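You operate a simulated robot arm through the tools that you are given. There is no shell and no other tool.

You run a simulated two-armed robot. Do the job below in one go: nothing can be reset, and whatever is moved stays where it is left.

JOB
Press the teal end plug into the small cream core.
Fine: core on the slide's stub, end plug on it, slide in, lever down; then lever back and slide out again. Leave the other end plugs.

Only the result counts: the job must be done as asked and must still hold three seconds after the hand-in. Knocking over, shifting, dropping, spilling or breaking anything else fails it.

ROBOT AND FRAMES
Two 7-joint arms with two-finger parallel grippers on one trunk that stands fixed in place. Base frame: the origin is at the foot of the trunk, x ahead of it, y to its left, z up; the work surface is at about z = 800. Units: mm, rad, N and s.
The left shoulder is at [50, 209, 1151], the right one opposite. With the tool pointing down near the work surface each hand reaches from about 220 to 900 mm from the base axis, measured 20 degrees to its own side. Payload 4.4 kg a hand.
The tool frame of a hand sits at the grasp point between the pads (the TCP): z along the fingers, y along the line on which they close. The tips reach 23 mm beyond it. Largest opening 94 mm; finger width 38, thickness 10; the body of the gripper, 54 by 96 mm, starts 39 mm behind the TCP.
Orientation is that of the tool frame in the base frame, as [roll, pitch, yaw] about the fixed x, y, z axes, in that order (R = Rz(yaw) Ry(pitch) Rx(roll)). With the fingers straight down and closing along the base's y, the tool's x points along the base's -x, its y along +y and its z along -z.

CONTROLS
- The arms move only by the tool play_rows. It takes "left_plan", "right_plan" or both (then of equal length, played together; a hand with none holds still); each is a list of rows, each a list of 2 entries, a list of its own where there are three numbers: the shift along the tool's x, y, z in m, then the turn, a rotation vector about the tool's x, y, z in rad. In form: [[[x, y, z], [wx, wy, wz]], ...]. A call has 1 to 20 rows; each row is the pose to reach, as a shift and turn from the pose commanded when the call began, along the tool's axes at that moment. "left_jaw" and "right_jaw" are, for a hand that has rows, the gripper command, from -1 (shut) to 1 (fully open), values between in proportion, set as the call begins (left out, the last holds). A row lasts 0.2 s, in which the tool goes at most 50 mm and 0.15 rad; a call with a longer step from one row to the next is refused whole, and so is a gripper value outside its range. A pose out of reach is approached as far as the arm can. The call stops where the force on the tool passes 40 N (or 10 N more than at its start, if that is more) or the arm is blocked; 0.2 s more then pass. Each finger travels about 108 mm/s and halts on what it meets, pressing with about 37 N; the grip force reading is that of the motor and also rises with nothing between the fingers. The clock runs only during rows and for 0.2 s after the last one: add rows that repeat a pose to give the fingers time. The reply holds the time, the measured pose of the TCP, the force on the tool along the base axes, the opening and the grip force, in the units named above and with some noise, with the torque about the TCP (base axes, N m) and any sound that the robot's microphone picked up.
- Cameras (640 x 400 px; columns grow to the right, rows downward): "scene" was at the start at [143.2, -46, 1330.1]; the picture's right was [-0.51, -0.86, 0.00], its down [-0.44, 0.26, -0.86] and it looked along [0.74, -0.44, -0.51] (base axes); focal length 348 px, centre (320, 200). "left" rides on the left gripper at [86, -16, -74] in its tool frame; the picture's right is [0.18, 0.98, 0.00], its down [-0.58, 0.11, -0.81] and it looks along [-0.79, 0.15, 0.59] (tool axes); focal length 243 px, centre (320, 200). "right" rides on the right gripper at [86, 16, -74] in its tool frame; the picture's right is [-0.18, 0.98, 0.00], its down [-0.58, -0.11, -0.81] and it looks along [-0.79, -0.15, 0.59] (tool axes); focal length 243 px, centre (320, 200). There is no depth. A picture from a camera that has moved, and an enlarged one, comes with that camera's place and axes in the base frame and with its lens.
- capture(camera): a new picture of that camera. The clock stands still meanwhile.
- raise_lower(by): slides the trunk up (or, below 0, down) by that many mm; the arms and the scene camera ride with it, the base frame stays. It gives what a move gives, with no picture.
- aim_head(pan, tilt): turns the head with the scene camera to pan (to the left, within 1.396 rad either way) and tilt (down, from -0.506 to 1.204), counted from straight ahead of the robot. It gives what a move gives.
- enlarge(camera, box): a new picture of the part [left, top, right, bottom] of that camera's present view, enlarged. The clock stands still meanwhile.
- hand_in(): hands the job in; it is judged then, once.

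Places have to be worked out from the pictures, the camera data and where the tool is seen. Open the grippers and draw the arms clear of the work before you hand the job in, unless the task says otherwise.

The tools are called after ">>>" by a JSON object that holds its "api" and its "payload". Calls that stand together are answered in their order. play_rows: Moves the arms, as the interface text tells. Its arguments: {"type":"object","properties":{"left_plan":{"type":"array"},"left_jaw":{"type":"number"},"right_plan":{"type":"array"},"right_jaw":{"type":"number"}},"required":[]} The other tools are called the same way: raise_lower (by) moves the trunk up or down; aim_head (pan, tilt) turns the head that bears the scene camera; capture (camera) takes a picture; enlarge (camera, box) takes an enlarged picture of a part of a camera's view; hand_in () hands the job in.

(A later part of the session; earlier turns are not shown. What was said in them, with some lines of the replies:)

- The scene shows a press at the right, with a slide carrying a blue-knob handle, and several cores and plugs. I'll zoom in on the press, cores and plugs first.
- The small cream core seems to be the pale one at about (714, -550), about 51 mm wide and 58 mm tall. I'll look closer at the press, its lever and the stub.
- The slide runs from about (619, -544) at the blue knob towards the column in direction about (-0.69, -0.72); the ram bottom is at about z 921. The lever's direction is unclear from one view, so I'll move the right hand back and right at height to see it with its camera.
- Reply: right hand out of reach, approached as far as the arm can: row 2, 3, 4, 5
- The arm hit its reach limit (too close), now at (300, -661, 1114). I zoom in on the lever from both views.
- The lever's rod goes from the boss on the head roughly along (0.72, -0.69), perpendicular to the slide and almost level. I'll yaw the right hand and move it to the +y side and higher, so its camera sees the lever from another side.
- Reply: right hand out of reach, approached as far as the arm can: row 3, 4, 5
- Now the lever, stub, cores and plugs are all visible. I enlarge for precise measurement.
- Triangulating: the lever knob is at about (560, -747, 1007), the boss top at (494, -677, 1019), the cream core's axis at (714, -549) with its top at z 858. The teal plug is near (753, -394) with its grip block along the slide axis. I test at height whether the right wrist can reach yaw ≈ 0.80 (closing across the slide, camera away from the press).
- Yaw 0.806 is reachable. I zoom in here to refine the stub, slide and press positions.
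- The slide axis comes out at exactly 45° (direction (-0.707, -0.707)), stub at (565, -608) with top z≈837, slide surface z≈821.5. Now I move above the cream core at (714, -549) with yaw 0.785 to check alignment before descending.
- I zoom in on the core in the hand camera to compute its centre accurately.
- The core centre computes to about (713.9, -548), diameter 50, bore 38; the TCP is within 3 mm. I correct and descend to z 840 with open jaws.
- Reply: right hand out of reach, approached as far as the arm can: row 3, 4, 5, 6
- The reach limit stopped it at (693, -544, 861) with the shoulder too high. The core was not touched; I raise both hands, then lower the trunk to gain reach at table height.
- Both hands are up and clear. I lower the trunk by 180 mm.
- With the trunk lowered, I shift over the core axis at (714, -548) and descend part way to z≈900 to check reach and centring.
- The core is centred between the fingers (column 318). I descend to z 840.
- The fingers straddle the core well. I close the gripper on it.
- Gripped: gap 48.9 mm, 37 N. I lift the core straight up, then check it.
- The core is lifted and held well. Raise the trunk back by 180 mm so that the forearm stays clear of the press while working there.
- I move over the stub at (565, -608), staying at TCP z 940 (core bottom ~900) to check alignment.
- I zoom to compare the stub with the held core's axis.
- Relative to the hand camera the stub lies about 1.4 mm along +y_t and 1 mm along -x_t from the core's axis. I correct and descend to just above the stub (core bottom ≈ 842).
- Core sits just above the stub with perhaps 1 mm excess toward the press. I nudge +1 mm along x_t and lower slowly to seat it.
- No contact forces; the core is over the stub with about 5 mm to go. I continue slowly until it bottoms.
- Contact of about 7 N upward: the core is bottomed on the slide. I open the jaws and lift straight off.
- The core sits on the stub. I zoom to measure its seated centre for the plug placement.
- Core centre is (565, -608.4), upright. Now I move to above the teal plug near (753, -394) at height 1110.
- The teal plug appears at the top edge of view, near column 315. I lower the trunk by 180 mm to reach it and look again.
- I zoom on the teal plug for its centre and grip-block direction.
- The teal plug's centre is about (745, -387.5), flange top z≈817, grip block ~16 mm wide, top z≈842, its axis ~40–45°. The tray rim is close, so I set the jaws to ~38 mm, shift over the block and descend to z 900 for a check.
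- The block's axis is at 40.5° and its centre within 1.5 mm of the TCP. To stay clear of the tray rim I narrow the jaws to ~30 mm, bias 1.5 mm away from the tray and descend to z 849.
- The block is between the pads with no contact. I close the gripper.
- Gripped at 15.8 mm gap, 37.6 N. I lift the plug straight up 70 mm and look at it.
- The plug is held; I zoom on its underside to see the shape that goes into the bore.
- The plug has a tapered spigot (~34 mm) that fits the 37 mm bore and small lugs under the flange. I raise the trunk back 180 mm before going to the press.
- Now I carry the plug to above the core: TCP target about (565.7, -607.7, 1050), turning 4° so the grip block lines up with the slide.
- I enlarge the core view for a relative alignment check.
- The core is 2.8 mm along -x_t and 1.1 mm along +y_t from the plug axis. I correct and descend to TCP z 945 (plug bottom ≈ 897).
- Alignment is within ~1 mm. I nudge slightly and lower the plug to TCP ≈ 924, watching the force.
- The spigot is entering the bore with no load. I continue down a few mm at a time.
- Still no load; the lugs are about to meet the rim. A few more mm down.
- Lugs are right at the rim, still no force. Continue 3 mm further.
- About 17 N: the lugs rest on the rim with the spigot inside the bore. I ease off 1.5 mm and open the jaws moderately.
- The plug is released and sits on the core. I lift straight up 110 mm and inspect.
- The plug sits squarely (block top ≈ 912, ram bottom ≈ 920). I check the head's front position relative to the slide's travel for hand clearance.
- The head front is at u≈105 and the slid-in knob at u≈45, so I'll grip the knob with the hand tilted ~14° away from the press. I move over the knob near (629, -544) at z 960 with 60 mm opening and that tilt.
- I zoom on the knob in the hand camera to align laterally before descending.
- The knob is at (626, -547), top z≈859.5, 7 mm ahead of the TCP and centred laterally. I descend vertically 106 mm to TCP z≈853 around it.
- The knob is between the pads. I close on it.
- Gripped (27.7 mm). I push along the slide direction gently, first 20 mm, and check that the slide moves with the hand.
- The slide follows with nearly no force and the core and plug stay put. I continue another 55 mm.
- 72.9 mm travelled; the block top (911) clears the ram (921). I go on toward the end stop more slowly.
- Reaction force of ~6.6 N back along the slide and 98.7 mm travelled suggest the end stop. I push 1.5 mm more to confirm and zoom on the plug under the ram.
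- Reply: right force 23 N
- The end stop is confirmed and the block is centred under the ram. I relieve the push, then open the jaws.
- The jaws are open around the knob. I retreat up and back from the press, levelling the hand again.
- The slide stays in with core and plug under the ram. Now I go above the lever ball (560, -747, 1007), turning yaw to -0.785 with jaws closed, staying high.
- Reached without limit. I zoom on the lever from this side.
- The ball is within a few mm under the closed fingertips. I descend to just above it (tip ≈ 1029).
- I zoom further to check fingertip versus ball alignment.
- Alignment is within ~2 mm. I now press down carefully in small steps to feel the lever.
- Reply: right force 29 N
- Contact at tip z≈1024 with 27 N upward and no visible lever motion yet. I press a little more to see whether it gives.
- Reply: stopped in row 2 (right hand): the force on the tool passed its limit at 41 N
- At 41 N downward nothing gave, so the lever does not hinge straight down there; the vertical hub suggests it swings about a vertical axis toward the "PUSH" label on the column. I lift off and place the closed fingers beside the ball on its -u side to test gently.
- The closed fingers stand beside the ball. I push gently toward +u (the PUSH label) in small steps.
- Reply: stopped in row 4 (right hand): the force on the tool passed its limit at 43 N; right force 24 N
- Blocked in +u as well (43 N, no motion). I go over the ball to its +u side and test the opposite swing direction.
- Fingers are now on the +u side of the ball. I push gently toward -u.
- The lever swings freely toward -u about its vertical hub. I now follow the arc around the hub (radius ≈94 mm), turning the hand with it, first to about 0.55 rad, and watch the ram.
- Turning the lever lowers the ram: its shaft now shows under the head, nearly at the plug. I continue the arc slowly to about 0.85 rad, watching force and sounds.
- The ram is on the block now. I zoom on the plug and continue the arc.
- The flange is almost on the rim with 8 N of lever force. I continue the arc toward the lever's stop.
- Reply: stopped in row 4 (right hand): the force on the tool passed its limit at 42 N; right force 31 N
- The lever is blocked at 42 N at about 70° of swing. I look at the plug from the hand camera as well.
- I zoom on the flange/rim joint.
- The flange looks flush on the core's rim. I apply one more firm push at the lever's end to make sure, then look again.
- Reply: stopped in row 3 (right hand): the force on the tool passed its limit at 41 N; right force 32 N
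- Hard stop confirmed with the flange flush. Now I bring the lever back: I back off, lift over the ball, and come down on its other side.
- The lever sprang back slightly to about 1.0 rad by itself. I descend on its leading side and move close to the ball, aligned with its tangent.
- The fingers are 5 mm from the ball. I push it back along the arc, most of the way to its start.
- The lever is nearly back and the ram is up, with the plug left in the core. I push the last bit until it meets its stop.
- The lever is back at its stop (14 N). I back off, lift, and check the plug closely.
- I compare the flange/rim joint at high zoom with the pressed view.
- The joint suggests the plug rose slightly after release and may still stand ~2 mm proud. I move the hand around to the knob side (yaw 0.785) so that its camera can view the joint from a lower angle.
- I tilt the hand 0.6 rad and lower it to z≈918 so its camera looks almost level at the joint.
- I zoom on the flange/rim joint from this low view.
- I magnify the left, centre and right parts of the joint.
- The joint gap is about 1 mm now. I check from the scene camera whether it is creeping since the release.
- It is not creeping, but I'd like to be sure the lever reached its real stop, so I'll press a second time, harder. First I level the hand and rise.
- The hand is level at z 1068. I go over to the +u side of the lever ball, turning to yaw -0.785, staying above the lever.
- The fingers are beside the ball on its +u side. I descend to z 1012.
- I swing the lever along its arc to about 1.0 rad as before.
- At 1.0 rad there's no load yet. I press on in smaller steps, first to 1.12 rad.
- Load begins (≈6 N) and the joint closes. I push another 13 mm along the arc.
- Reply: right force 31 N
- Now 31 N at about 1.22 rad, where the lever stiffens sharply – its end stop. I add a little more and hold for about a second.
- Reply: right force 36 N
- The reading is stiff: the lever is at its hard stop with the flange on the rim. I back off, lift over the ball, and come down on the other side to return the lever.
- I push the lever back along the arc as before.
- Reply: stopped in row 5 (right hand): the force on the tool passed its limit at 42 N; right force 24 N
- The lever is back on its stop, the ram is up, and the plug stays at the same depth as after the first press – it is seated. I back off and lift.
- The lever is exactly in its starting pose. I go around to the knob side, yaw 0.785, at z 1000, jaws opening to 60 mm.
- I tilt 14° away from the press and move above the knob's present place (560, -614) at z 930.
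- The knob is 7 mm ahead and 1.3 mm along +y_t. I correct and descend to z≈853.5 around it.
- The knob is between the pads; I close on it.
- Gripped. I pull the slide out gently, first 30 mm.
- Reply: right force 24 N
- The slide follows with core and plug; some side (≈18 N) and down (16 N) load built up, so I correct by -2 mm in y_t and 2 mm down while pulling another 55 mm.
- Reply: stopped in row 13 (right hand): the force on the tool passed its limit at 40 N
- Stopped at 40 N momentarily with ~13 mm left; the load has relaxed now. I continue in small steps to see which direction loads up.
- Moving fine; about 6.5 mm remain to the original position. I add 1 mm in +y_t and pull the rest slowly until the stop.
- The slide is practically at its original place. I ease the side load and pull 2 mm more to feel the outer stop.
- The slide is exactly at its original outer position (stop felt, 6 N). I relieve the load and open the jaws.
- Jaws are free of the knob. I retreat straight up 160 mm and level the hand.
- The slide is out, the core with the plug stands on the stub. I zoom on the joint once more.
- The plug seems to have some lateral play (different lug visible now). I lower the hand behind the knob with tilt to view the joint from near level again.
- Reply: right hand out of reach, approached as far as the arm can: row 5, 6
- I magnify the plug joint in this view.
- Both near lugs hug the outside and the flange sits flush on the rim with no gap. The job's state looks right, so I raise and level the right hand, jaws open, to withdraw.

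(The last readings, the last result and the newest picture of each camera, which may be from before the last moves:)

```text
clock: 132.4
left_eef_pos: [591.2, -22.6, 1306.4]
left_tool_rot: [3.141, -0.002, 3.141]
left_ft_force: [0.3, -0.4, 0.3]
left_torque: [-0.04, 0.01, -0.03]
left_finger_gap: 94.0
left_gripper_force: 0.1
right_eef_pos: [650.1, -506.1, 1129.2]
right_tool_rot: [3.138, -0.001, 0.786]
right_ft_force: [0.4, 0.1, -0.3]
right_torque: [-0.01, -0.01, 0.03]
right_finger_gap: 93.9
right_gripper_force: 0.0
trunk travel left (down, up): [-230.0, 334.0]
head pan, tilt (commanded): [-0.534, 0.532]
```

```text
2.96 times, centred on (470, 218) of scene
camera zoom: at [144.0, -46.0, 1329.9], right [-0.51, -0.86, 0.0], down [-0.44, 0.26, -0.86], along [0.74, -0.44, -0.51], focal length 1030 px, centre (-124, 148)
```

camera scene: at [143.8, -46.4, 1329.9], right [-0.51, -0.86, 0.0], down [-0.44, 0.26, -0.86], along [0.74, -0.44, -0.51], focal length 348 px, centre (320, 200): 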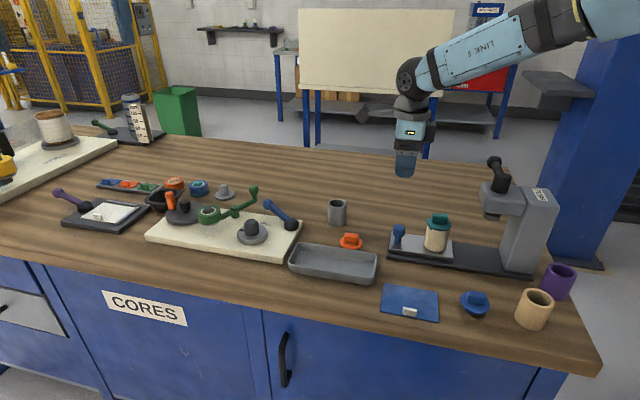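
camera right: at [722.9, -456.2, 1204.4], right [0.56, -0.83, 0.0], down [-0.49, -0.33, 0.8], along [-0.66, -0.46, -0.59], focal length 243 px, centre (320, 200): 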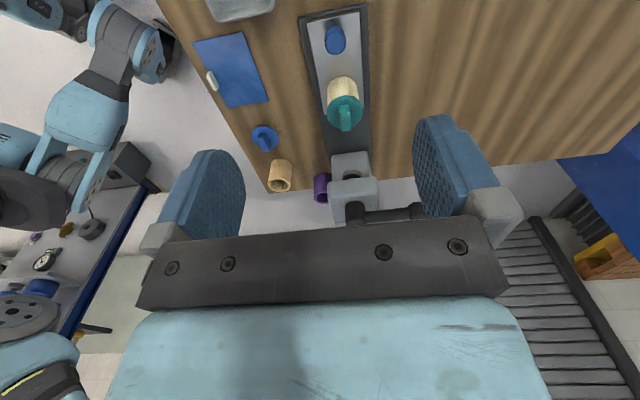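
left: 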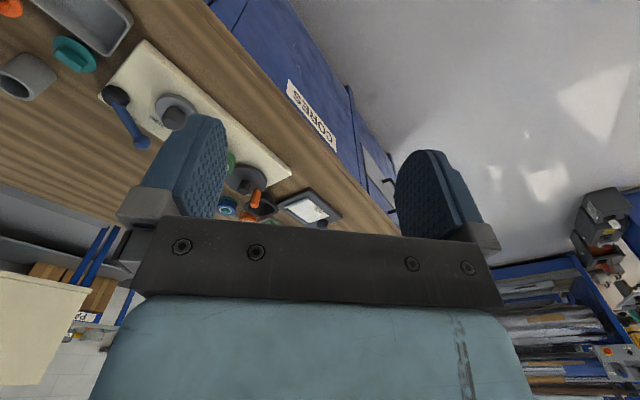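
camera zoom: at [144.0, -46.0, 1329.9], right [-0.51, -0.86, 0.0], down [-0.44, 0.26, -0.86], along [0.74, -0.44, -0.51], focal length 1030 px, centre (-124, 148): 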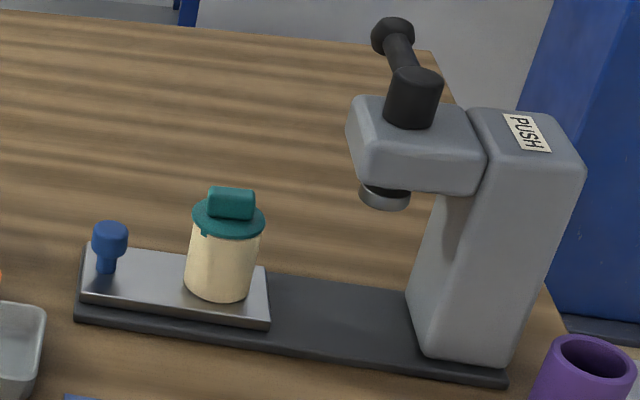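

Everything is in place: slide out, lever in its rest position, plug flush on the core. I withdraw the right arm toward the robot, high and open.

>>> {"api": "play_rows", "payload": {"right_plan": [[[-0.01, -0.03, -0.015], [0, 0, 0]], [[-0.02, -0.06, -0.03], [0, 0, 0]], [[-0.03, -0.09, -0.045], [0, 0, 0]], [[-0.04, -0.12, -0.06], [0, 0, 0]], [[-0.05, -0.15, -0.071], [0, 0, 0]], [[-0.0593, -0.181, -0.071], [0, 0, 0]], [[-0.0593, -0.181, -0.071], [0, 0, 0]]]}}

>>> {"api": "capture", "payload": {"camera": "scene"}}

>>> {"api": "enlarge", "payload": {"camera": "scene", "box": [415, 205, 465, 255]}}

```text
clock: 134.0
left_eef_pos: [591.0, -23.1, 1307.7]
left_tool_rot: [3.141, -0.002, -3.14]
left_ft_force: [-0.5, 0.3, 0.5]
left_torque: [-0.01, 0.05, -0.01]
left_finger_gap: 94.1
left_gripper_force: 0.2
right_eef_pos: [480.3, -422.6, 1199.3]
right_tool_rot: [3.137, -0.002, 0.785]
right_ft_force: [0.5, 0.3, -0.3]
right_torque: [0.0, 0.04, -0.03]
right_finger_gap: 94.0
right_gripper_force: 0.1
trunk travel left (down, up): [-230.0, 334.0]
head pan, tilt (commanded): [-0.534, 0.532]
```

```text
taken
camera scene: at [143.8, -46.1, 1330.0], right [-0.51, -0.86, 0.0], down [-0.44, 0.26, -0.86], along [0.74, -0.44, -0.51], focal length 348 px, centre (320, 200)
```

scene: 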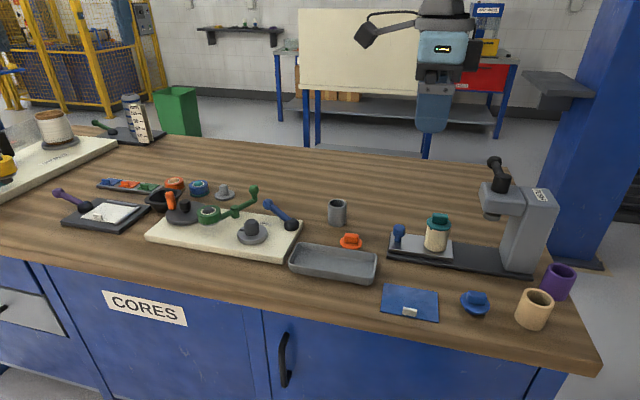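

```text
8.00 times, centred on (440, 230) of scene
camera zoom: at [143.8, -46.1, 1330.0], right [-0.51, -0.86, 0.0], down [-0.44, 0.26, -0.86], along [0.74, -0.44, -0.51], focal length 2781 px, centre (-640, -40)
```

zoom: 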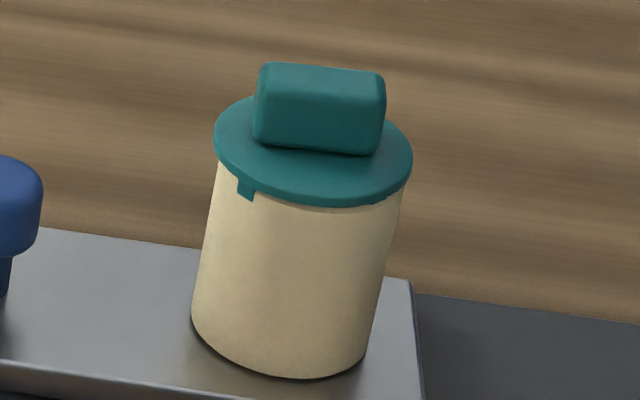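

The plug's flange sits flush and straight on the cream core. The slide is out, the lever is back at rest, and the other parts look undisturbed. Both grippers are open and clear, so I hand the job in.

>>> {"api": "hand_in", "payload": {}}

```text
The job is handed in.
```

The teal end plug is pressed into the small cream core, and the job is handed in. I haven't seen the judged result.

- **Final state:** The core stands on the slide's stub with the plug's flange flush on the rim. The slide is fully out, the lever is back at rest, and both grippers are open and clear. Nothing else on the bench looked moved in the last pictures.
- **Lever:** It swings about its vertical hub rather than pivoting down. Before I found that out, I pushed it the wrong way twice, at about 41 and 43 N, and nothing moved.
- **Pressing:** After the first press the plug looked about 1 mm proud, so I pressed a second time. Both times I turned the lever to its hard stop.
- **One doubt:** The plug shifted about 1 mm sideways on the core as the slide came out, so it has a little side play. I did not pull on it to check how firmly it holds.
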